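You operate a simulated robot arm through the tools that you are given. There is no shell and no other tool.

You run a simulated robot arm. Do the job below in one go: nothing can be reset, and whatever is moved stays where it is left.

TASK
Put things in order on the top of the island bench. At the end: the dark clay brick is in the white tray; the brown socket stands where the dark clay brick stood; the short post from the top of the island bench stands where the brown socket stood; the red padlock stands on top of the tiny dark scrap lump; whatever was shut is shut again. Leave all else as you found it, and nothing knocked over.
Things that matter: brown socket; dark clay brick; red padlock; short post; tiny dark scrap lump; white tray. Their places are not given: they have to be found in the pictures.

It is judged by the outcome, as a careful person would: the job done as asked, and still so three seconds after it is handed in. It fails if anything else is knocked over, pushed out of place, dropped, spilled or broken.

THE ROBOT
A 6-joint arm with a two-finger parallel gripper, fixed in place. Base frame: the origin is at the foot of the arm, x ahead of it, y to its left, z up; the work surface is at about z = 0. Readings come in m, degrees, newtons and seconds.
With the tool pointing down near the work surface it reaches from about 0.16 to 0.42 m from the base axis. Its first joint turns from -66.0 to 66.0 degrees. Payload 1.57 kg.
Tool frame: the origin (TCP) lies between the finger pads and is the grasp point; the fingertips stand 0.03 m ahead of it; z points along the fingers, y is the line along which they close. The gripper opens to 0.08 m. The fingers are 0.017 m wide and 0.012 m thick; the gripper's body (0.04 by 0.082 m) begins 0.08 m behind the TCP.
Orientation is told as [roll, pitch, yaw] about the base's x, y, z axes, in that order, counted from this pose: with the fingers straight down and closing along the base's y, the tool's x points along the base's -x, its y along +y and its z along -z.

THE INTERFACE
- The arm moves only by the tool jog_arm. Its argument "commands" is a list of rows, each an object of numbers (a shift or turn left out is 0, a gripper value left out holds the last): "wx", "wy", "wz": the turn, a rotation vector about the tool's x, y, z in degrees; "dx", "dy", "dz": the shift along the tool's x, y, z in m; "grip": the gripper command, from -1 (fully open) to 1 (shut), values between in proportion. In form: [{"wx": .., "wy": .., "wz": .., "dx": .., "dy": .., "dz": .., "grip": ..}, ...]. A call has 1 to 20 rows; each row shifts and turns the commanded pose from where the row before left it, along the tool's axes as they then stand. Rows are played at 5 a second. More than 0.05 m and 8.6 degrees between two rows, or a gripper value outside its range, and nothing of the call is played. Where a pose cannot be reached the arm comes as near as it can. A force on the tool above 40 N (or 10 N above the force at the start of the call, whichever is more), or a blocked arm, ends the call early, and 0.2 s more pass. The fingers move at their own pace (about 0.153 m/s each) and stop on an object; they squeeze with about 42 N. The grip force told is the motor's: it shows also when the fingers shut on nothing. Time passes only in rows, and 0.2 s behind the last, so rows that do not move let the fingers close. The reply holds the time, the measured pose of the TCP, the force on the tool along the base axes, the opening and the grip force, in the units named above and with some noise, with the torque about the TCP (base axes, N m) and any sound that the robot's microphone picked up, and new pictures: "views" is both (left out), scene, wrist or none.
- Cameras (640 x 400 px; columns grow to the right, rows downward): "scene" is fixed at [0.0623, -0.3386, 0.422]; the picture's right is [0.68, -0.73, 0.00], its down [-0.44, -0.41, -0.80] and it looks along [0.59, 0.55, -0.60] (base axes); focal length 229 px, centre (320, 200). "wrist" rides on the gripper at [0.072, -0.007, -0.122] in the tool frame; the picture's right is [0.09, 1.00, 0.00], its down [-0.84, 0.08, -0.54] and it looks along [-0.54, 0.05, 0.84] (tool axes); focal length 238 px, centre (320, 200).
- measure_at(camera, pixels): for up to 12 pixels [column, row] of the newest picture of that camera ("zoom" is the newest enlarged one), the place [x, y, z] in the base frame of the surface seen there, good to about 0.002 m. The clock stands still meanwhile.
- close_up(camera, box): a new picture of the part [left, top, right, bottom] of that camera's present view, enlarged. The clock stands still meanwhile.
- job_done(): hands the job in; it is judged then, once.

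Leave the gripper open and the arm clear of the work at the hand-in unless told otherwise.

The tools are called after "Emit:" as a command line: name --argument value ..., lists and objects as JSON in quotes. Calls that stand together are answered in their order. jog_arm: Moves the arm, as the interface text tells. Its arguments: {"type":"object","properties":{"commands":{"type":"array"},"views":{"type":"string","enum":["both","scene","wrist","none"]}},"required":["commands"]} The other tools are called the same way: measure_at (camera, pixels) gives the place of the surface under pixels of a picture; close_up (camera, box) takes an enlarged picture of a part of a camera's view; job_done () hands the job in.

At the start:

```text
clock: 0.0
tool_pos: [0.2224, -0.0505, 0.2918]
ee_rot: [0.1, 0.0, 0.1]
force: [-0.2, 0.1, -1.2]
moment: [0.0, 0.0, 0.01]
gripper_width: 0.0798
grasp_force: 0.0
```

scene: 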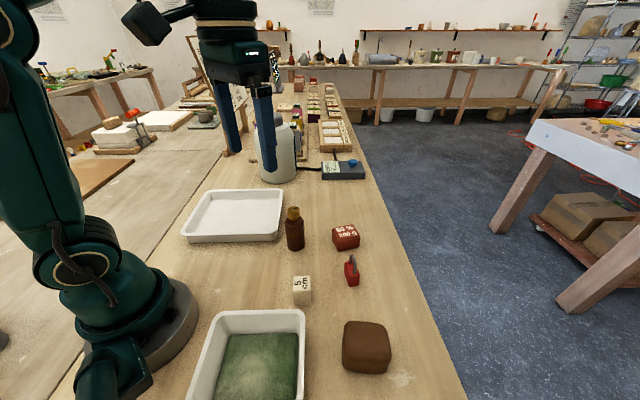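
wrist: 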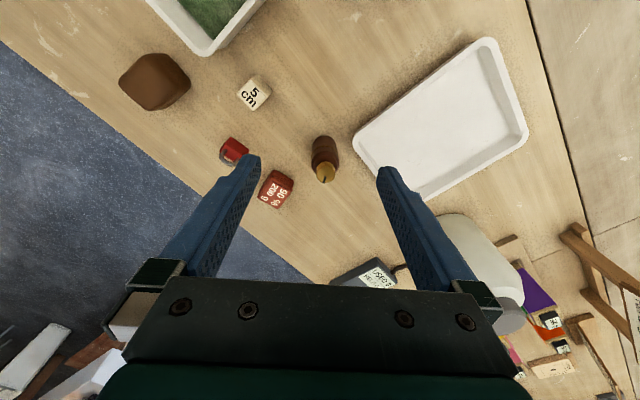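

I can see two trays (one empty, one holding something green), a brown bottle, a red block with white print, a small red thing, a 5 cm cube and a brown rounded block. I'll take close-ups first to tell which is which.

Emit:
close_up --camera "scene" --box '[260, 190, 420, 290]'

Emit:
close_up --camera "scene" --box '[180, 280, 420, 400]'

Emit:
close_up --camera "scene" --box '[220, 70, 400, 190]'

Emit:
close_up --camera "wrist" --box '[100, 0, 400, 220]'

```text
4.00 times, centred on (340, 240) of scene
```

zoom: 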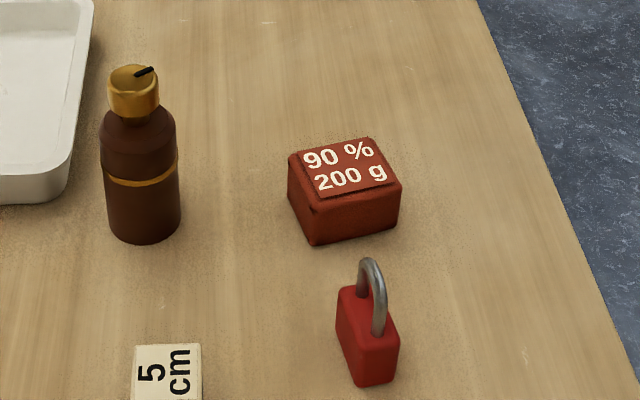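

```text
2.67 times, centred on (300, 340) of scene
```

zoom: 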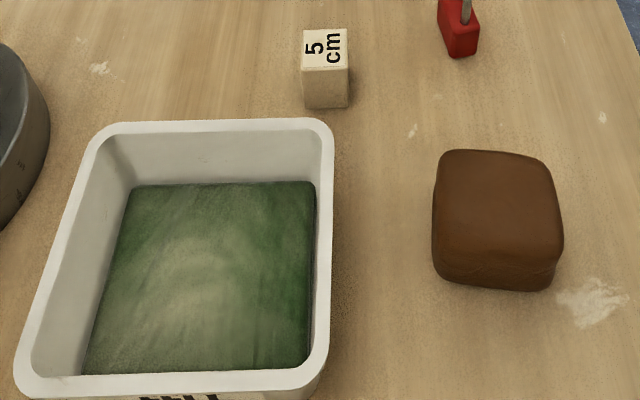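

```text
3.33 times, centred on (310, 130) of scene
```

zoom: 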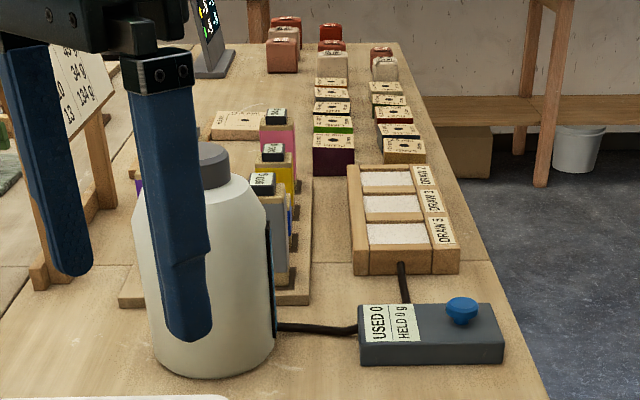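

```text
1.82 times, centred on (250, 110) of wrist
```

zoom: 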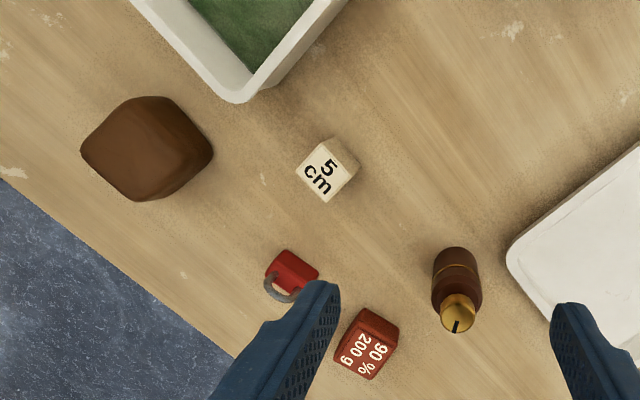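

The nearby objects don't match the names plainly yet. I'll measure the candidates and look at the rest of the view for anything shut or hidden.

Emit:
measure_at --camera "scene" --pixels '[[294, 212], [295, 245], [345, 231], [349, 246], [351, 270], [352, 284], [303, 282], [302, 302], [366, 330], [366, 370], [235, 215], [255, 370]]'

Emit:
close_up --camera "scene" --box '[0, 60, 260, 220]'

Emit:
close_up --camera "scene" --box '[260, 70, 380, 145]'

Emit:
close_up --camera "wrist" --box '[340, 200, 640, 400]'

```text
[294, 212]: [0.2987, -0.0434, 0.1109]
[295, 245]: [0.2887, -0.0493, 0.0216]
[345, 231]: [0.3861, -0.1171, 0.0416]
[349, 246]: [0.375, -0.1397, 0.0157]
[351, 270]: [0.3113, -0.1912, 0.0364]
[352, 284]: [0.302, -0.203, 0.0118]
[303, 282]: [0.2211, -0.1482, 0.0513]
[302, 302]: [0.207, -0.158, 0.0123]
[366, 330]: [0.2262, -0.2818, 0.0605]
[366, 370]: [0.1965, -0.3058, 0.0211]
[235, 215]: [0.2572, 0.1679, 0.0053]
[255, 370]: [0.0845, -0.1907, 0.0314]
```

```text
2.46 times, centred on (130, 140) of scene
```

zoom: 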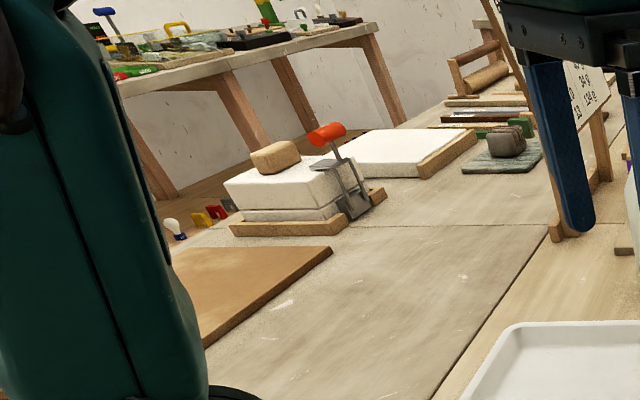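

```text
5.33 times, centred on (320, 108) of scene
```

zoom: 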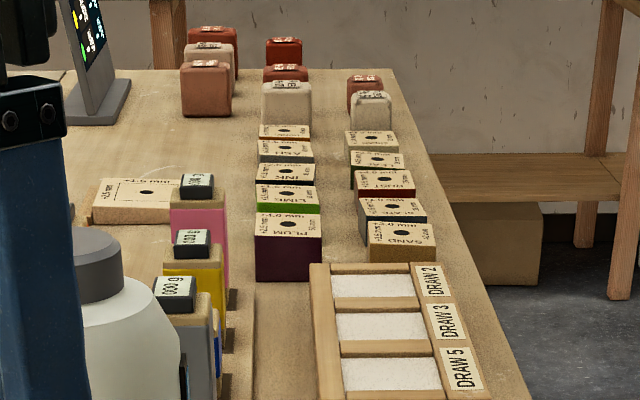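

```text
2.00 times, centred on (490, 300) of wrist
```

zoom: 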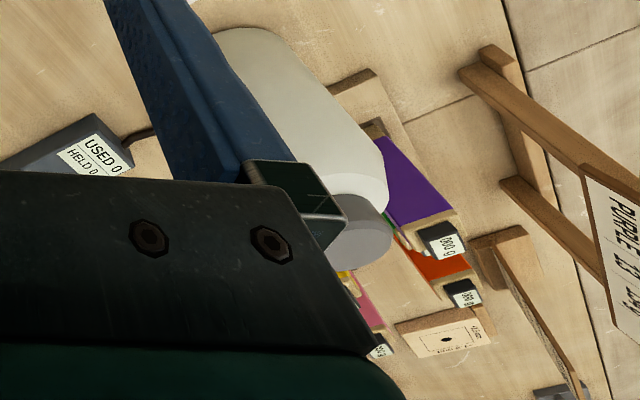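

The reachable objects I've measured sit around x 0.2–0.39, y −0.3 to 0. Several names (short post, socket, scrap lump) are still unclear, so I'll swing the arm left at height and use the wrist camera to look at the area the arm hides.

Emit:
jog_arm --commands '[{"dy": 0.04, "dx": 0.008}, {"dy": 0.04, "dx": 0.008}, {"dy": 0.04, "dx": 0.008}, {"dy": 0.04, "dx": 0.008}, {"wz": -8}, {"wz": -8}, {"wz": -8}, {"wz": -8}, {"wz": -8}]' --views "both"

Emit:
close_up --camera "scene" --box '[260, 190, 380, 265]'

```text
clock: 2.0
tool_pos: [0.1908, 0.1093, 0.2922]
ee_rot: [-0.1, -0.1, 40.3]
force: [-0.3, -0.9, 0.2]
moment: [0.03, 0.0, -0.02]
gripper_width: 0.0799
grasp_force: 0.1
```

scene: 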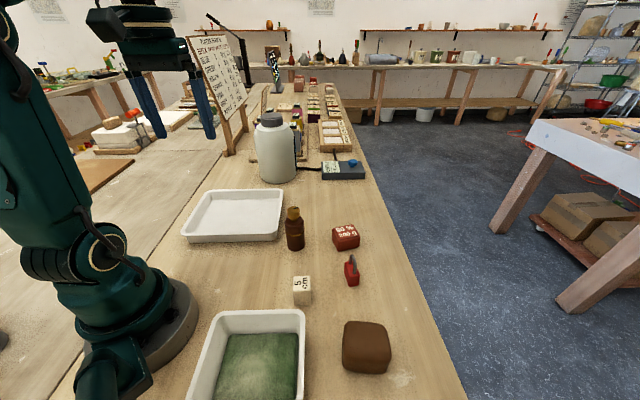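
wrist: 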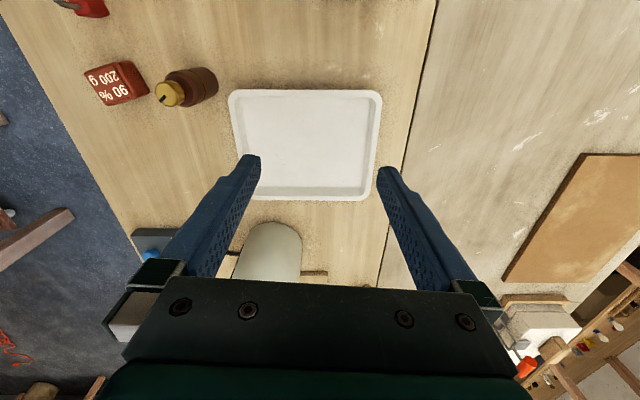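

```text
5.33 times, centred on (320, 228) of scene
```

zoom: 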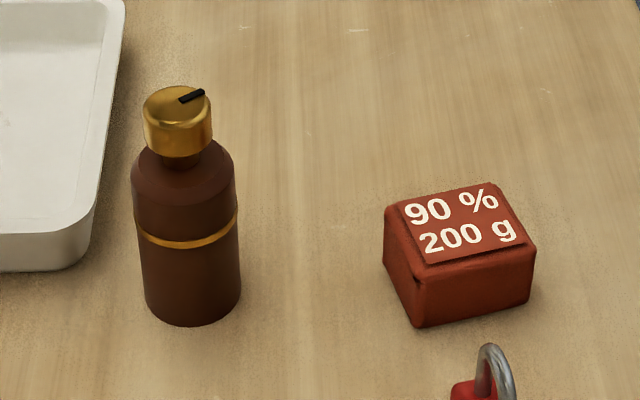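

The left side shows only the empty tray, a tan board and stacked boards. I'll zoom on the easel board, the label on the green tray, and the far bench items.

Emit:
close_up --camera "scene" --box '[180, 20, 300, 160]'

Emit:
close_up --camera "scene" --box '[240, 100, 380, 190]'

Emit:
close_up --camera "scene" --box '[170, 340, 330, 400]'

Emit:
close_up --camera "wrist" --box '[480, 240, 640, 400]'

Emit:
close_up --camera "scene" --box '[0, 300, 200, 400]'

```text
2.86 times, centred on (240, 90) of scene
```

zoom: 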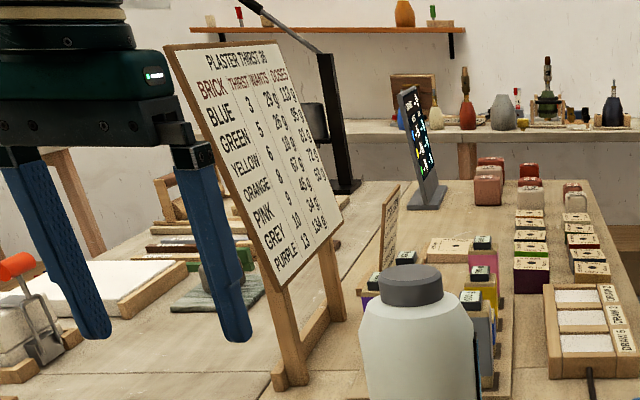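

```text
4.44 times, centred on (310, 145) of scene
```

zoom: 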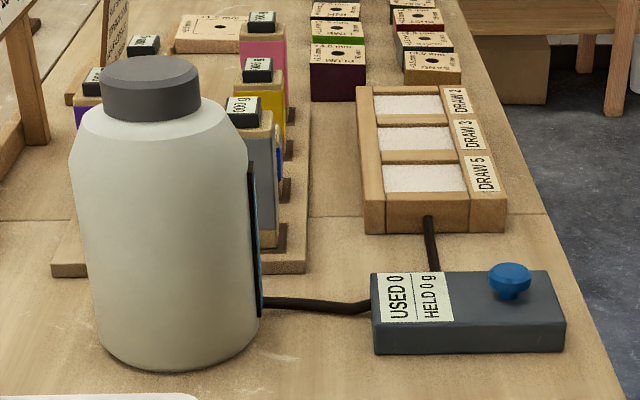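

```text
4.00 times, centred on (250, 370) of scene
```

zoom: 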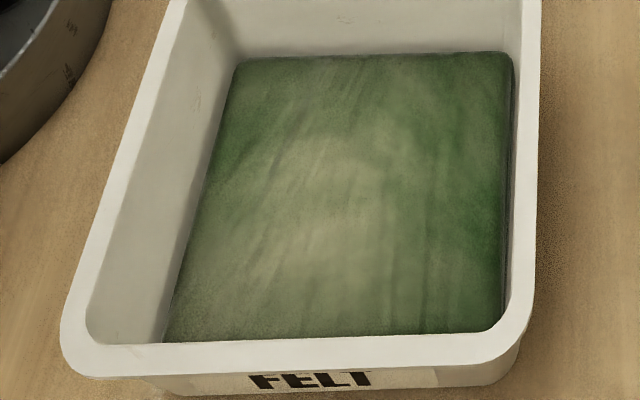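

```text
2.50 times, centred on (560, 320) of wrist
```

zoom: 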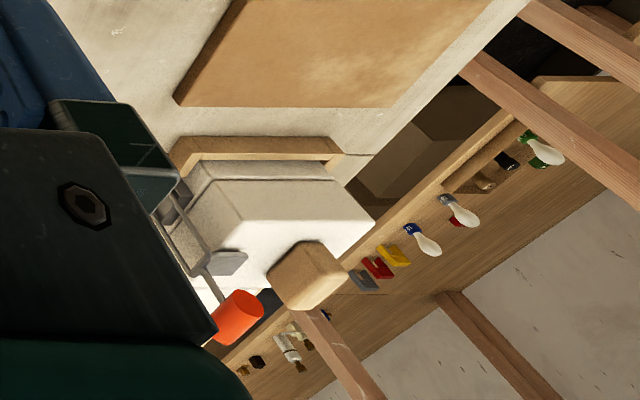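

```text
3.20 times, centred on (100, 350) of scene
```

zoom: 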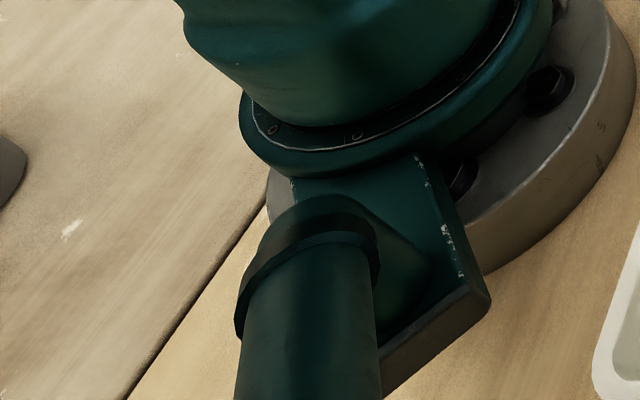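

Nothing new there; the FELT tray holds green felt. Next I'll swing the wrist camera to the right-hand side, over the near area that the scene camera doesn't cover.

Emit:
jog_arm --commands '[{"wz": 8}, {"wz": 8}, {"wz": 8}, {"wz": 8}, {"wz": 8}, {"dy": -0.045}, {"dy": -0.045}, {"dy": -0.045}, {"dy": -0.045}, {"dy": -0.045}, {"dy": -0.03}, {"wz": 8}, {"wz": 8}, {"wz": 8}, {"wz": 8}, {"wz": 8}]' --views "both"

```text
clock: 5.4
tool_pos: [0.1903, -0.1459, 0.2913]
ee_rot: [0.1, 0.1, -40.0]
force: [0.5, -0.1, -0.7]
moment: [0.04, -0.01, 0.0]
gripper_width: 0.0802
grasp_force: 0.2
```

scene: 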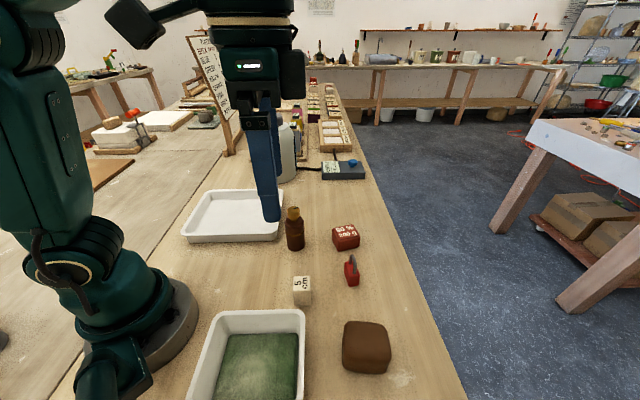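
wrist: 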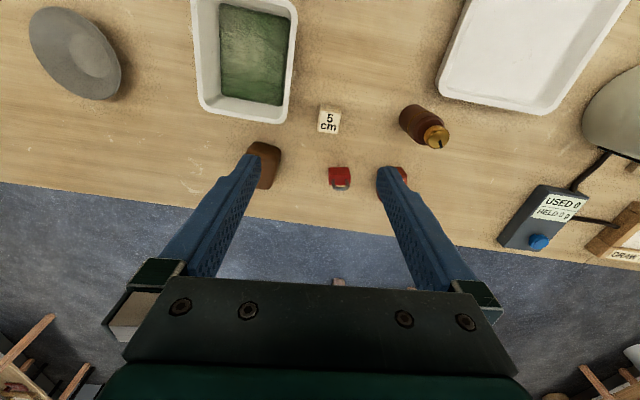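

A grey round thing has appeared at upper left of the wrist picture (75, 52). I'll zoom in on it and on the objects from this angle.

Emit:
close_up --camera "wrist" --box '[0, 0, 200, 125]'

Emit:
close_up --camera "wrist" --box '[230, 80, 470, 210]'

Emit:
measure_at --camera "wrist" --pixels '[[75, 45], [40, 60], [110, 70], [30, 150], [250, 60], [265, 150], [500, 50], [560, 170], [330, 175], [420, 120]]'

```text
3.20 times, centred on (100, 62) of wrist
```

zoom: 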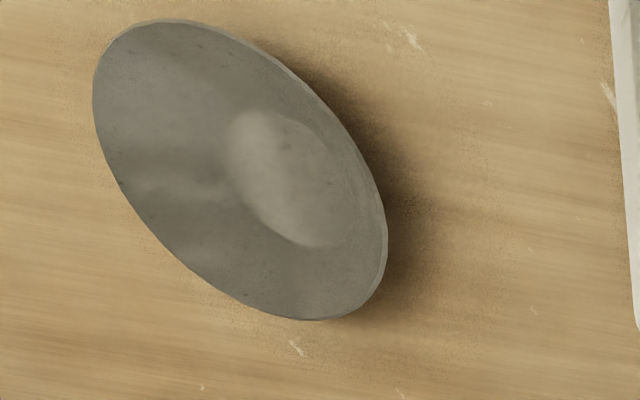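

```text
2.67 times, centred on (350, 145) of wrist
```

zoom: 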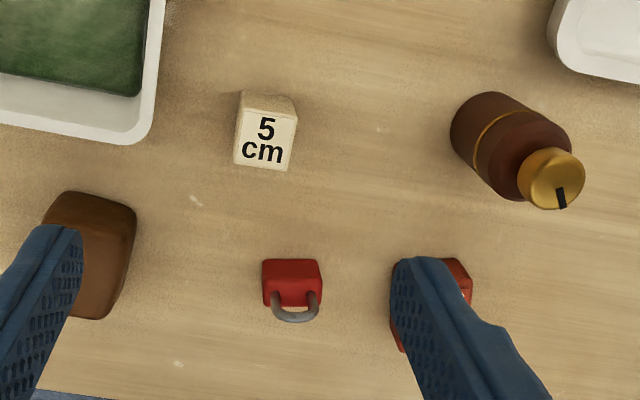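

```text
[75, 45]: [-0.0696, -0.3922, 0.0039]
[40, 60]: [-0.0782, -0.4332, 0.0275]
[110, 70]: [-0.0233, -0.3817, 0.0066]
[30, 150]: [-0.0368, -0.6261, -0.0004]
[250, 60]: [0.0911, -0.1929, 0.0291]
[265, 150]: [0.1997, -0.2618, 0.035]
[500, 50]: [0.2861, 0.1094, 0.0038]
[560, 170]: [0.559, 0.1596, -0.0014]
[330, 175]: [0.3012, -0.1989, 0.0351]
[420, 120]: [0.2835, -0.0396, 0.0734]
```

That is a grey bowl, out of reach. I still need to find the socket, post and scrap lump. I'll look closely into the FELT tray and along the right edge, and then at the far left.

Emit:
close_up --camera "wrist" --box '[180, 0, 320, 130]'

Emit:
close_up --camera "wrist" --box '[420, 0, 640, 140]'

Emit:
jog_arm --commands '[{"wz": -8}, {"wz": -8}, {"wz": -8}, {"wz": -8}, {"wz": -8}, {"dy": 0.045}, {"dy": 0.045}, {"dy": 0.045}, {"dy": 0.045}, {"dy": 0.045}, {"dy": 0.045}, {"dy": 0.045, "dx": 0.02}, {"dx": 0.03}, {"wz": -8}, {"wz": -8}, {"wz": -8}, {"wz": -8}, {"wz": -8}, {"wz": -8}, {"wz": -8}]' --views "both"

```text
3.08 times, centred on (250, 65) of wrist
```

zoom: 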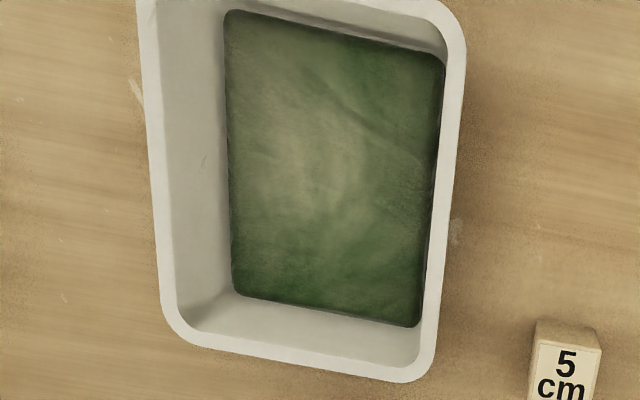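

```text
2.86 times, centred on (530, 70) of wrist
```

zoom: 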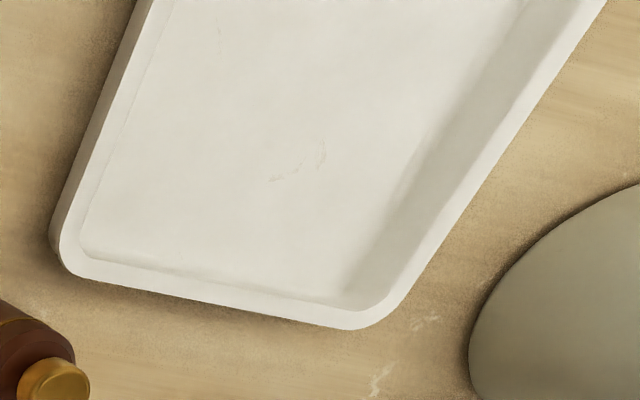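

```text
clock: 9.6
tool_pos: [0.1408, 0.1689, 0.2922]
ee_rot: [0.0, 0.0, 56.2]
force: [0.6, 1.3, -0.5]
moment: [0.0, 0.0, -0.01]
gripper_width: 0.0802
grasp_force: 0.0
```

scene: 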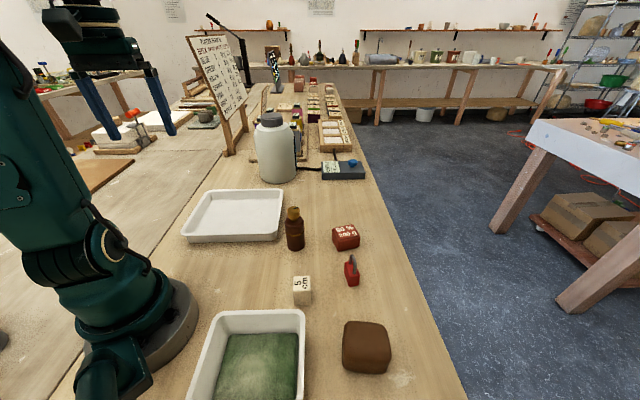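
wrist: 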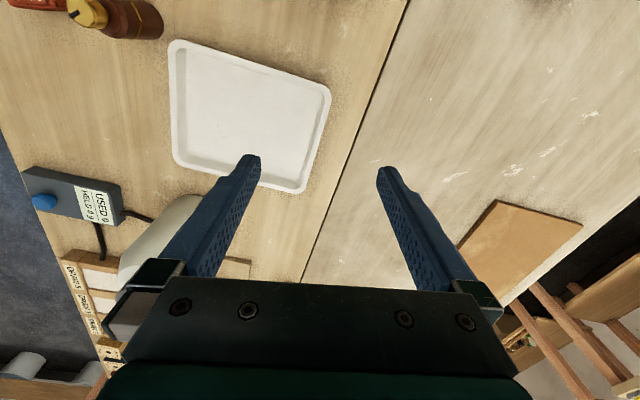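

Nothing else is in reach on the left either. The close-ups seem freshly rendered and stay sharp, so I'll zoom hard on each candidate to look for seams, lids and small parts.

Emit:
close_up --camera "scene" --box '[270, 200, 322, 255]'

Emit:
close_up --camera "scene" --box '[325, 218, 373, 254]'

Emit:
close_up --camera "scene" --box '[330, 250, 370, 290]'

Emit:
close_up --camera "scene" --box '[280, 270, 328, 310]'

Emit:
close_up --camera "scene" --box '[330, 310, 410, 385]'

```text
7.27 times, centred on (296, 228) of scene
```

zoom: 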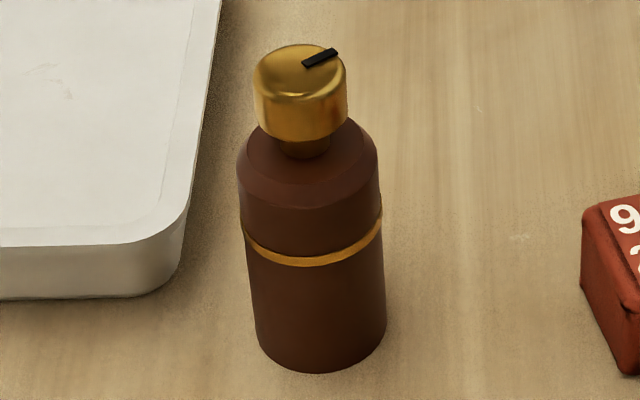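

```text
11.11 times, centred on (349, 236) of scene
```

zoom: 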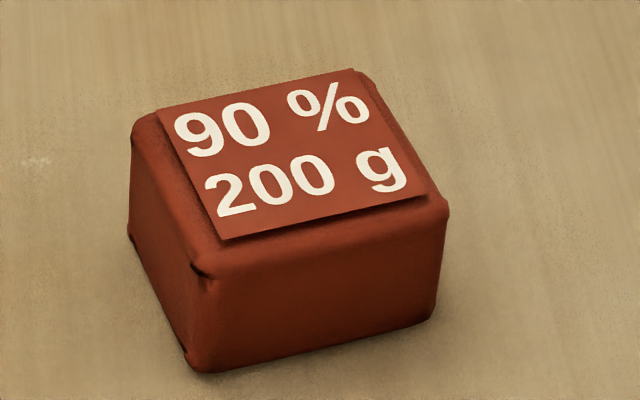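

```text
10.00 times, centred on (350, 270) of scene
```

zoom: 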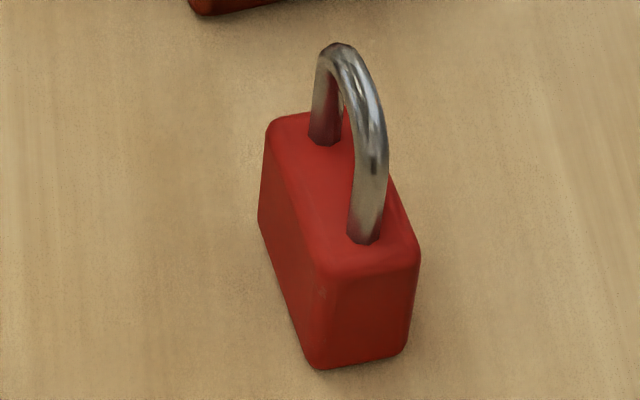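

```text
10.00 times, centred on (304, 290) of scene
```

zoom: 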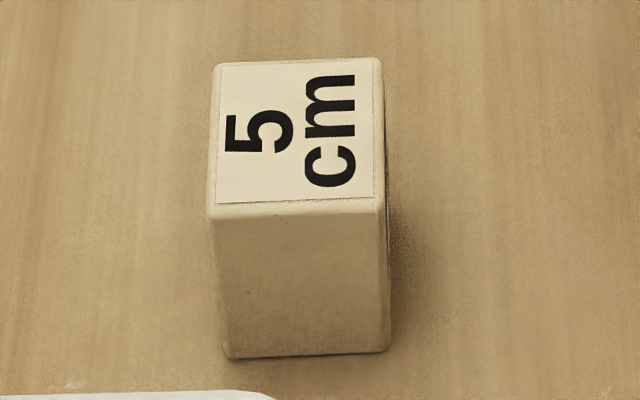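

```text
5.33 times, centred on (370, 348) of scene
```

zoom: 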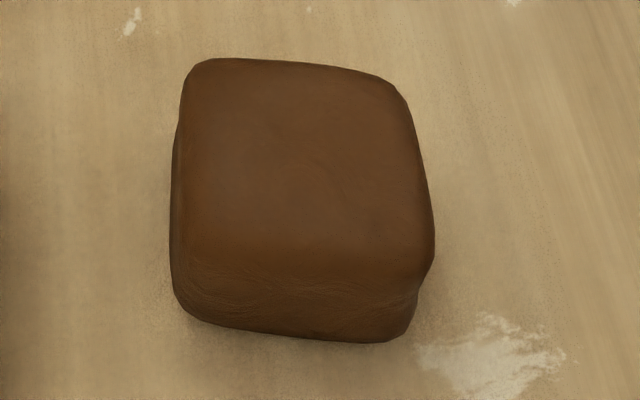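

Reading so far: this is a pottery workshop. The "5 cm" block could be a kiln prop, meaning the short post. To tell the "clay brick" from the "scrap lump" I'll compare the labelled blocks at the back of the bench, and check other possible posts or sockets.

Emit:
close_up --camera "scene" --box '[290, 72, 340, 100]'

Emit:
close_up --camera "scene" --box '[300, 95, 345, 125]'

Emit:
close_up --camera "scene" --box '[360, 20, 480, 75]'

Emit:
close_up --camera "scene" --box '[580, 100, 640, 165]'

Emit:
close_up --camera "scene" --box '[250, 20, 370, 90]'

Emit:
close_up --camera "scene" --box '[480, 10, 640, 110]'

```text
12.80 times, centred on (315, 86) of scene
```

zoom: 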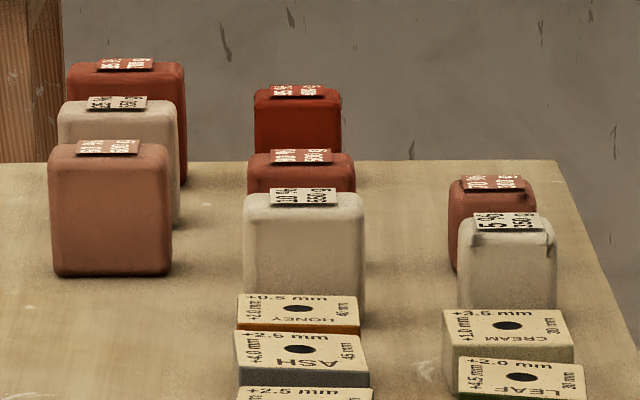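

```text
13.33 times, centred on (322, 110) of scene
```

zoom: 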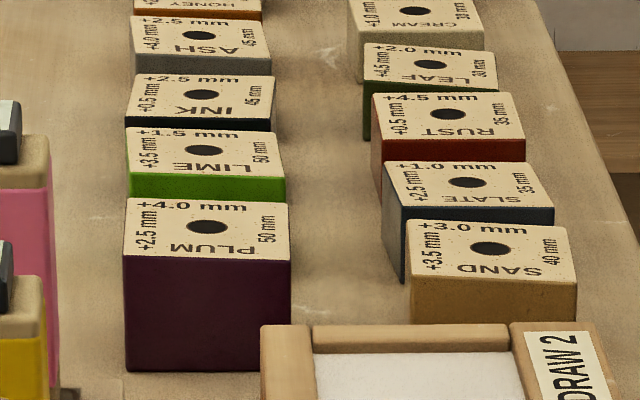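

```text
5.33 times, centred on (420, 48) of scene
```

zoom: 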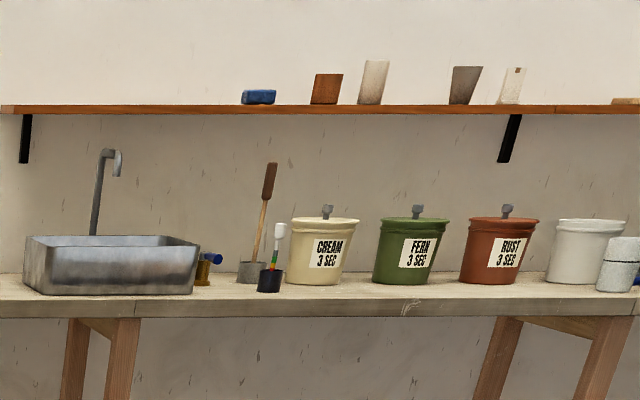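

```text
6.15 times, centred on (610, 132) of scene
```

zoom: 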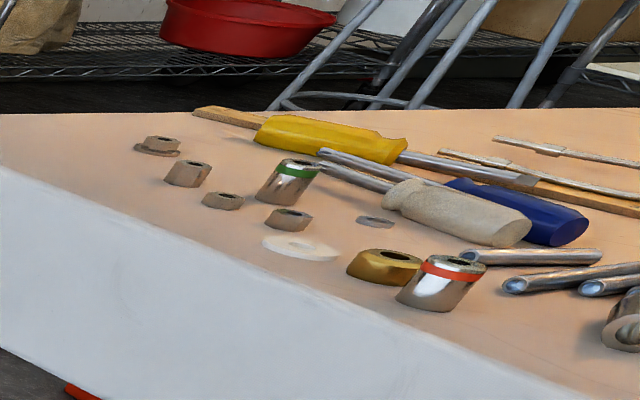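

```text
5.33 times, centred on (310, 55) of scene
```

zoom: 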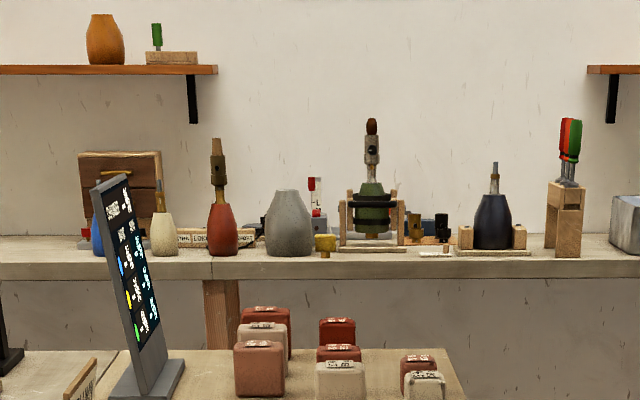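

```text
4.00 times, centred on (560, 60) of scene
```

zoom: 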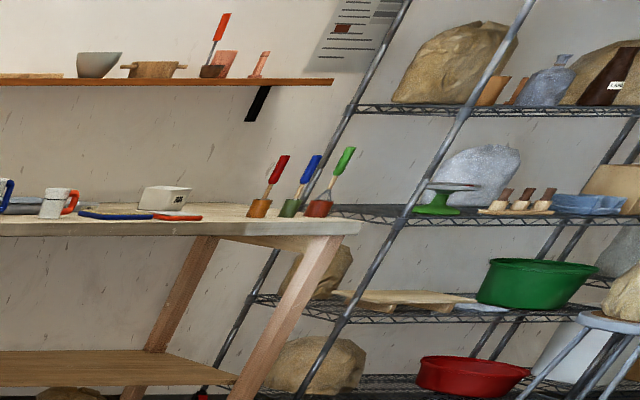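

The labelled blocks at the back (mass and % tags, in dark and buff clay) look like a family of scrap lumps. That makes the red "90 % 200 g" block the tiny dark one and the untagged brown block the clay brick. I'll check the lamp-like fittings on the far bench to settle what "socket" and "post" mean.

Emit:
close_up --camera "scene" --box '[264, 38, 312, 72]'

Emit:
close_up --camera "scene" --box '[305, 38, 365, 75]'

Emit:
close_up --camera "scene" --box '[262, 100, 310, 150]'

Emit:
close_up --camera "scene" --box '[590, 40, 640, 75]'

Emit:
close_up --camera "scene" --box '[150, 80, 230, 150]'

Emit:
close_up --camera "scene" --box '[30, 50, 130, 110]'

```text
11.76 times, centred on (288, 55) of scene
```

zoom: 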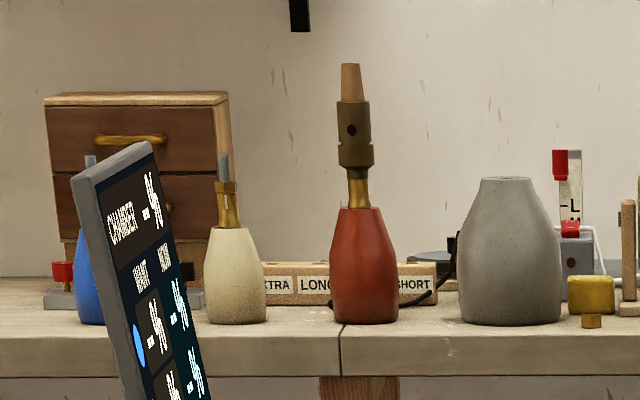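

```text
10.67 times, centred on (335, 56) of scene
```

zoom: 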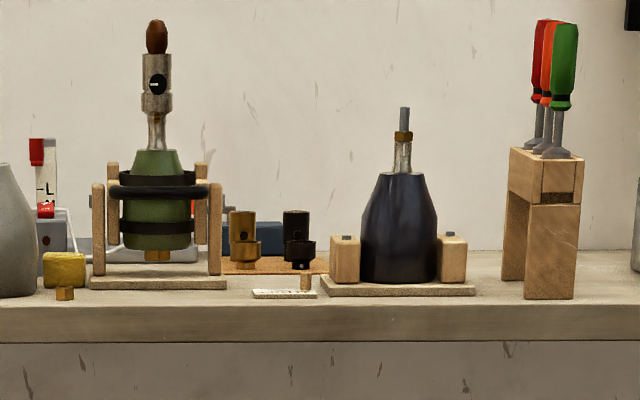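

```text
8.00 times, centred on (286, 125) of scene
```

zoom: 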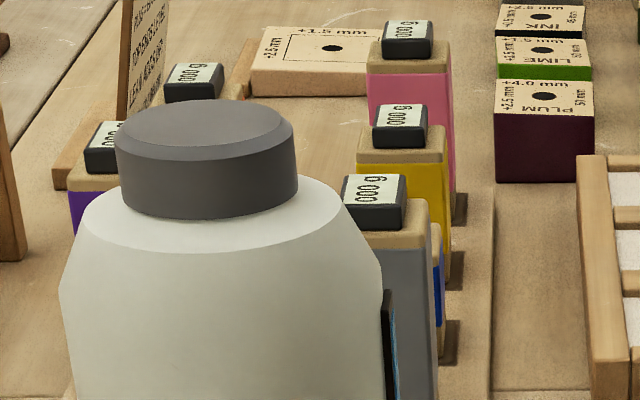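

```text
11.43 times, centred on (615, 58) of scene
```

zoom: 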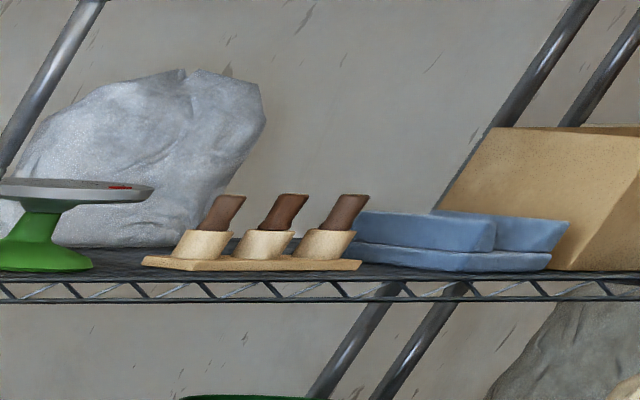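

```text
5.71 times, centred on (190, 115) of scene
```

zoom: 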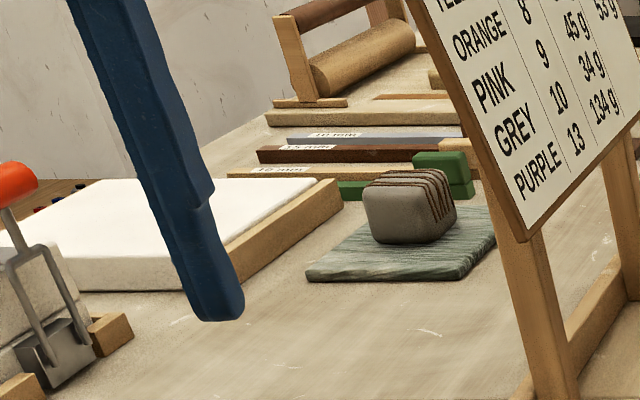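

```text
6.40 times, centred on (80, 80) of scene
```

zoom: 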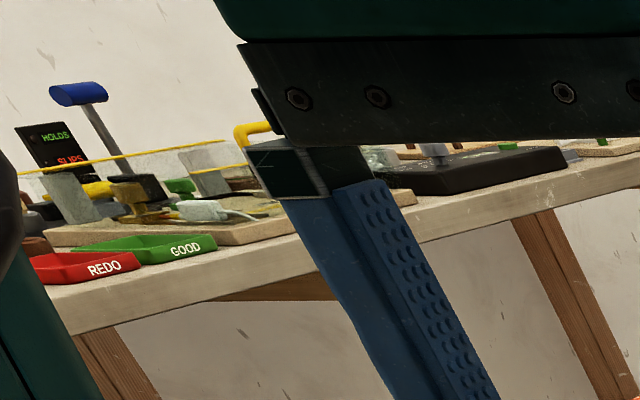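

That settles the identities: lamp sockets stand on the far bench, so the brown-and-brass turned piece is the brown socket. The untagged brown block is the dark clay brick, the 5 cm wooden prop is the short post, the red "90 % 200 g" block is the tiny dark scrap lump, and the empty tray is the white tray. Next I'll measure the brick in a close-up.

Emit:
close_up --camera "scene" --box '[330, 310, 410, 385]'

Emit:
measure_at --camera "zoom" --pixels '[[215, 68], [380, 85], [200, 240], [425, 255], [300, 160], [180, 290], [300, 332], [405, 335], [425, 180], [190, 150], [300, 65], [300, 250]]'

```text
5.33 times, centred on (370, 348) of scene
```

zoom: 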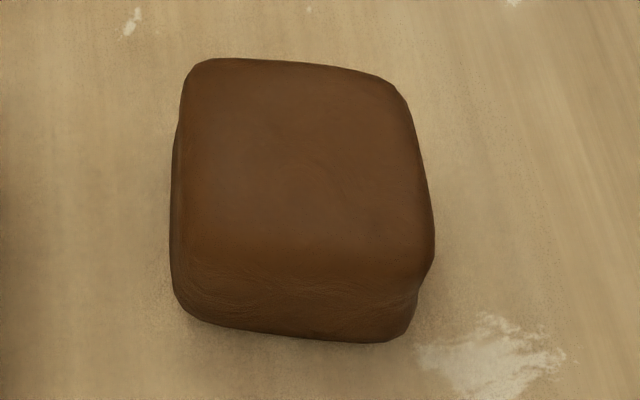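

```text
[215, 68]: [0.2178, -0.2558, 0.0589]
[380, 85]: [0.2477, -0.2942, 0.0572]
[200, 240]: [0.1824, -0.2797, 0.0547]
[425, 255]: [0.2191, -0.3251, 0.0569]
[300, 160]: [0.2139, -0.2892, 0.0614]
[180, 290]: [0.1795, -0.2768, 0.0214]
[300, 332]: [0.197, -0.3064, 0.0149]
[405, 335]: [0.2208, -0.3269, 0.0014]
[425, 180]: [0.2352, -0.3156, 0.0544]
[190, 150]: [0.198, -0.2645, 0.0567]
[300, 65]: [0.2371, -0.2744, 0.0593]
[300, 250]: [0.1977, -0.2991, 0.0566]
```

The brick's top is at z≈0.06, centred near (0.217, −0.289), with edges turned about −52°/38° and roughly 6 cm across. I'll swing the arm over it at height for a straight-down look.

Emit:
jog_arm --commands '[{"wz": 8}, {"wz": 8}, {"wz": 8}, {"wz": 8}, {"wz": 8}, {"wz": 8}, {"wz": 8}, {"dy": -0.045}, {"dy": -0.045}, {"dy": -0.045}, {"dy": -0.045}, {"dy": -0.045}, {"dy": -0.045}, {"dy": -0.045, "dx": -0.02}, {"dy": -0.045, "dx": -0.02}]' --views "none"

Emit:
jog_arm --commands '[{"wz": 8}, {"wz": 8}, {"wz": 8}, {"wz": 8}, {"wz": 8}, {"wz": 8}, {"wz": 4}, {"dx": -0.04}, {"dx": -0.04}]' --views "both"

```text
clock: 12.8
tool_pos: [0.1809, -0.1934, 0.2916]
ee_rot: [0.1, 0.1, 0.1]
force: [-0.2, -0.7, 0.3]
moment: [0.02, 0.02, 0.01]
gripper_width: 0.08
grasp_force: 0.1
```

```text
clock: 14.8
tool_pos: [0.2157, -0.2375, 0.2632]
ee_rot: [0.1, -0.2, -51.9]
force: [0.1, -0.3, -0.3]
moment: [0.0, -0.01, -0.02]
gripper_width: 0.0799
grasp_force: 0.1
out of reach, approached as far as the arm can: row 8, 9
```

scene: 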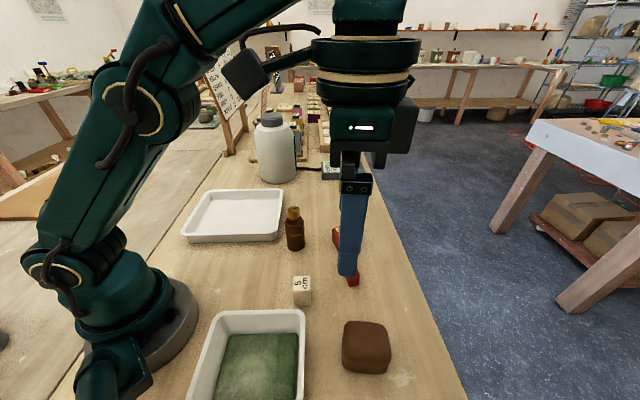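
wrist: 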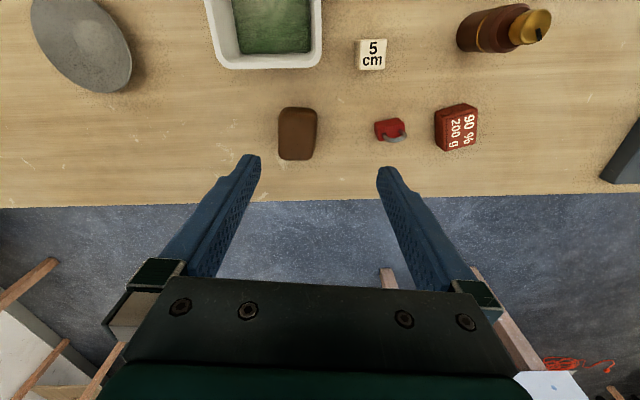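

Now I have a nearly square-on view of the brick at wrist (298, 133), aligned with the current yaw of about −52°. I'll zoom in and measure its sides, and the other objects too.

Emit:
close_up --camera "wrist" --box '[258, 95, 338, 170]'

Emit:
measure_at --camera "zoom" --pixels '[[185, 120], [185, 200], [185, 280], [440, 120], [440, 200], [440, 280], [320, 90], [320, 330], [170, 200], [460, 200], [300, 200], [320, 72]]'

```text
5.33 times, centred on (298, 132) of wrist
```

zoom: 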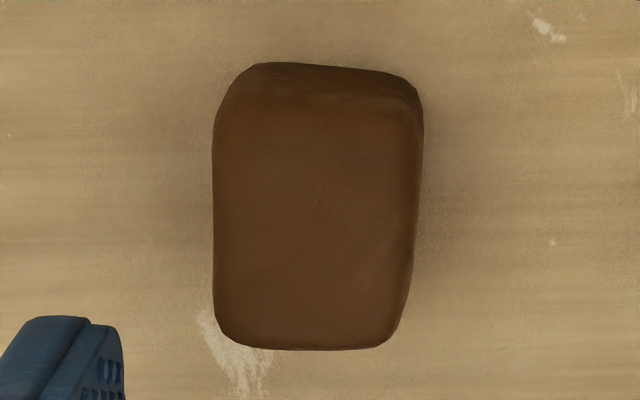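

```text
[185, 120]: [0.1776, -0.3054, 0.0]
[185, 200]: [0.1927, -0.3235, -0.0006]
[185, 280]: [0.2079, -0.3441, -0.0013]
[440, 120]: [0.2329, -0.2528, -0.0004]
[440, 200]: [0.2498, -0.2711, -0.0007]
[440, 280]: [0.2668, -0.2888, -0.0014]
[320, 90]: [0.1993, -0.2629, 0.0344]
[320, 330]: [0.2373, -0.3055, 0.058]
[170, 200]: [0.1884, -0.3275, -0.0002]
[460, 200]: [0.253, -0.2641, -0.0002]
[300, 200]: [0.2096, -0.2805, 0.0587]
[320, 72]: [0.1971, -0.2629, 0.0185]
```

I'll measure points just inside the brick's left, right, near and far edges.

Emit:
measure_at --camera "zoom" --pixels '[[218, 120], [218, 200], [220, 300], [418, 120], [414, 200], [402, 300], [260, 345], [370, 345], [260, 66], [400, 80], [320, 345], [320, 110]]'

Emit:
measure_at --camera "wrist" --pixels '[[371, 48], [360, 60], [383, 60], [388, 128], [377, 130], [402, 130], [448, 127], [440, 110], [473, 115], [540, 20], [480, 30], [265, 25]]'

```text
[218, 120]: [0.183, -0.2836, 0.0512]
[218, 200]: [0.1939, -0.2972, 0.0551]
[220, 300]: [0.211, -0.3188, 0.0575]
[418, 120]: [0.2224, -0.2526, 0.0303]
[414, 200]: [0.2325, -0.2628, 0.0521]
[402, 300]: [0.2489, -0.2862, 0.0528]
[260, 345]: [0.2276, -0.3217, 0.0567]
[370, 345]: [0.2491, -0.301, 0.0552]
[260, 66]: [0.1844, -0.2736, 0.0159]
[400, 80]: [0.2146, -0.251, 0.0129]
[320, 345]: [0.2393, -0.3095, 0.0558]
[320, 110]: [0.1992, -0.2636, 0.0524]
```

```text
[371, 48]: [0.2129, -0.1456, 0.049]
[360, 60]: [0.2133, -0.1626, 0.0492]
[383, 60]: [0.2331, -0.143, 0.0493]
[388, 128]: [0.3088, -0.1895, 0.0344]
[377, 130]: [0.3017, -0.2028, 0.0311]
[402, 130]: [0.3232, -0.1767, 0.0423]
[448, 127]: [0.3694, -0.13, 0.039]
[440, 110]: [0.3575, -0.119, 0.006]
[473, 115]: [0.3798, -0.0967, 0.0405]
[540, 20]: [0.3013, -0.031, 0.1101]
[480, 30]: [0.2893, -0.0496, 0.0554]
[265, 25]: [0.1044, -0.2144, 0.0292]
```

In the frame turned −52°, the brick is about 0.052 m wide and 0.063 m long, with its centre at (0.2185, −0.2869). A grip at yaw −52° fits the 0.08 m opening. I'll first lower a little to check where the commanded pose is after the reach-limited rows, and measure the white tray from the scene.

Emit:
jog_arm --commands '[{"dz": 0.04}, {"dz": 0.04}, {"dz": 0.02}]' --views "scene"

Emit:
measure_at --camera "scene" --pixels '[[203, 193], [282, 192], [274, 240], [185, 239], [210, 200], [275, 198], [268, 232], [195, 232], [235, 215], [232, 241], [279, 215], [192, 215]]'

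```text
clock: 15.6
tool_pos: [0.2147, -0.2387, 0.1645]
ee_rot: [0.1, 0.0, -51.9]
force: [0.3, 0.5, 0.0]
moment: [-0.04, -0.01, -0.04]
gripper_width: 0.0801
grasp_force: 0.0
```

scene: 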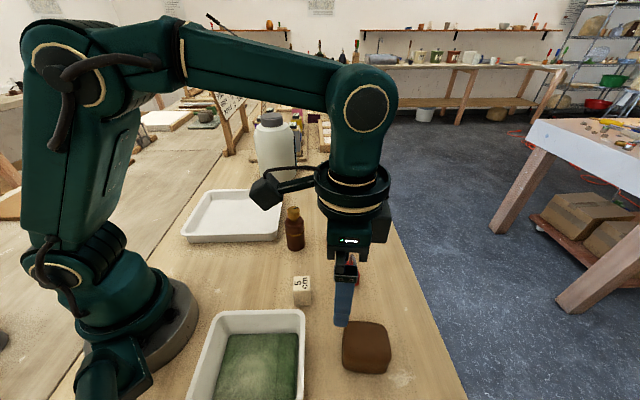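

```text
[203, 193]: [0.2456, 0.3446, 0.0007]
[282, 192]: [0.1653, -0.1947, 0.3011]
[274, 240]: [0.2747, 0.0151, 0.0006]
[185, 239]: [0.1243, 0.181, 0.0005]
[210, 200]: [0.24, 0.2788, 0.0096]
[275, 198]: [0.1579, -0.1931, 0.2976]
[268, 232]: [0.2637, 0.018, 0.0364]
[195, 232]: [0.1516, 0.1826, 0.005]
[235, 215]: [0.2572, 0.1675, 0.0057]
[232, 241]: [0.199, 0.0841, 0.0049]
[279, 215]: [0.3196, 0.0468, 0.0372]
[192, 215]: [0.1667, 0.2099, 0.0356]
```

The commanded pose equals the measured one after a clamp. The tray's rim is about 0.036 high and its centre is about (0.26, 0.153), turned about 42°. Next I'll move above the brick (tool y −0.027, x −0.040) and check the alignment.

Emit:
jog_arm --commands '[{"dx": -0.02, "dy": -0.0134, "grip": -1}, {"dx": -0.0203, "dy": -0.0133}, {"dz": 0.03}]' --views "both"

```text
clock: 16.4
tool_pos: [0.2209, -0.2863, 0.1336]
ee_rot: [0.1, 0.0, -51.9]
force: [0.2, -0.4, 1.1]
moment: [0.01, -0.01, 0.01]
gripper_width: 0.0799
grasp_force: 0.0
```

scene: 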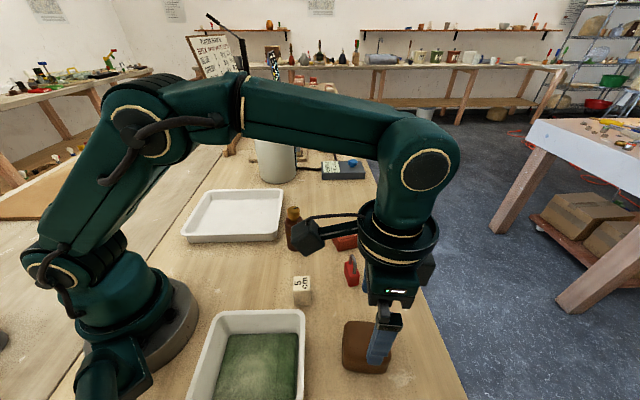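
wrist: 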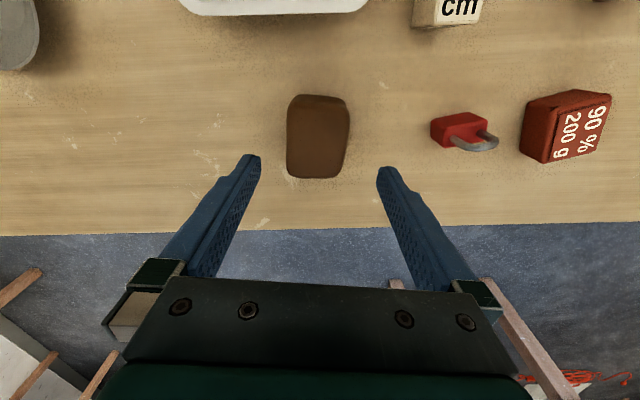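

The brick sits centred between the fingers (column about 318). I'll go straight down to z≈0.036.

Emit:
jog_arm --commands '[{"dz": 0.03, "dy": -0.0015}, {"dz": 0.03}, {"dz": 0.025}, {"dz": 0.0126}]' --views "wrist"

```text
clock: 17.4
tool_pos: [0.2187, -0.2877, 0.0351]
ee_rot: [0.2, -0.1, -51.9]
force: [0.8, -0.2, 0.7]
moment: [0.04, -0.01, -0.02]
gripper_width: 0.0799
grasp_force: 0.1
```

wrist: 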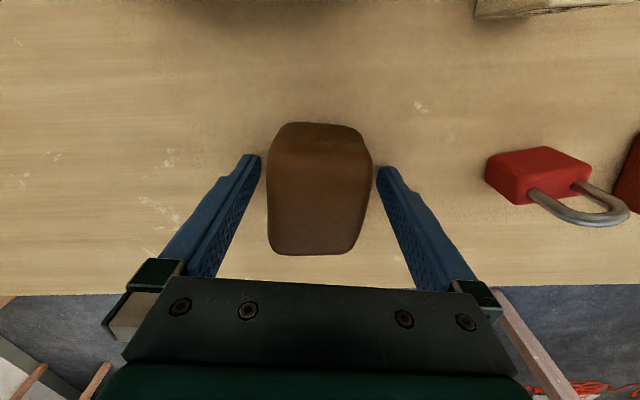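

The fingers straddle the brick with clearance on both sides. I'll close on it.

Emit:
jog_arm --commands '[{"grip": 0.1}, {"grip": 0.3}, {"grip": 1}, {"grip": 1}]' --views "wrist"

```text
clock: 18.4
tool_pos: [0.2191, -0.2865, 0.036]
ee_rot: [0.1, 0.1, -51.9]
force: [-0.7, 0.7, 0.2]
moment: [-0.01, 0.0, 0.03]
gripper_width: 0.0578
grasp_force: 42.0
```

wrist: 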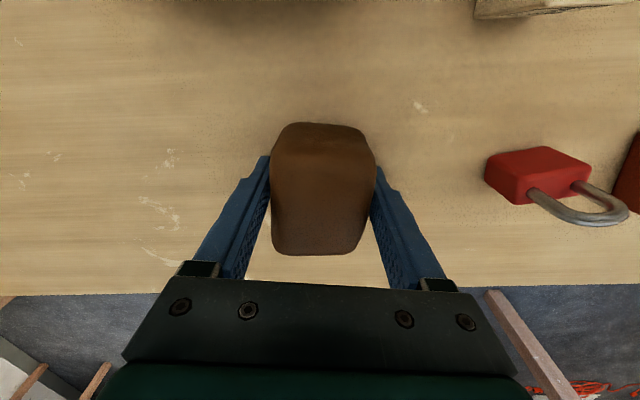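

Gripped at width 0.058 with 42 N. I'll lift slowly, then retract toward the base while rising.

Emit:
jog_arm --commands '[{"dz": -0.015}, {"dz": -0.025}, {"dz": -0.04}, {"dz": -0.04}, {"dx": 0.03, "dz": -0.03}, {"dx": 0.03, "dz": -0.03}, {"dx": 0.03, "dz": -0.02}, {"dx": 0.03}]' --views "both"

Emit:
measure_at --camera "scene" --pixels '[[277, 178], [270, 120], [262, 160], [203, 193], [282, 192], [245, 191], [274, 240], [210, 200], [270, 198]]'

```text
clock: 20.2
tool_pos: [0.1449, -0.1927, 0.2353]
ee_rot: [0.1, 0.1, -51.9]
force: [-0.3, 0.3, -5.8]
moment: [0.02, 0.02, 0.0]
gripper_width: 0.0577
grasp_force: 42.0
```

scene: 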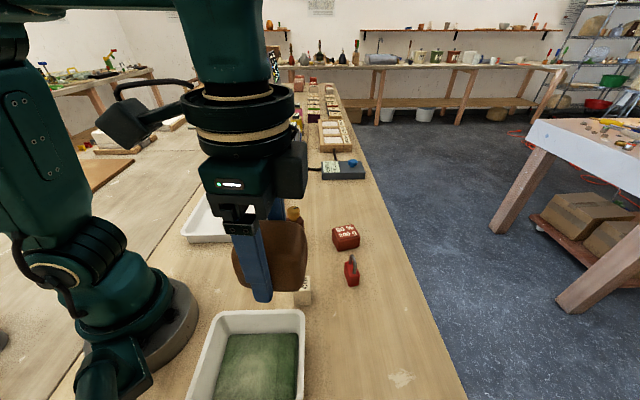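
wrist: 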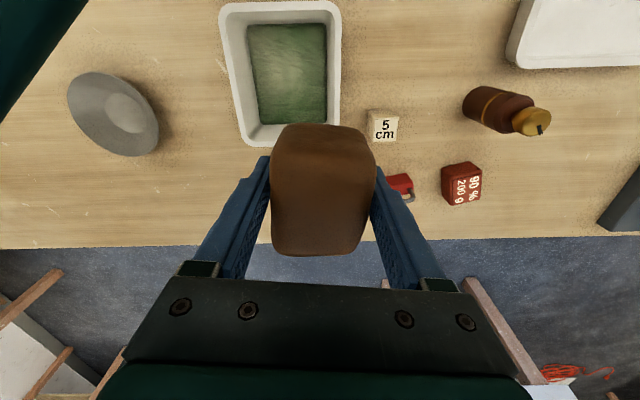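

```text
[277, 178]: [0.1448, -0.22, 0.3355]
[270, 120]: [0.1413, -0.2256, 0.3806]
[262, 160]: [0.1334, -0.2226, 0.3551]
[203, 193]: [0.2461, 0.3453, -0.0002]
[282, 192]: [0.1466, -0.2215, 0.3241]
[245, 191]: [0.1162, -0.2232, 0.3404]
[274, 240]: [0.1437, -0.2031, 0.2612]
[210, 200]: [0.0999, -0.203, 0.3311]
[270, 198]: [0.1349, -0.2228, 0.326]
```

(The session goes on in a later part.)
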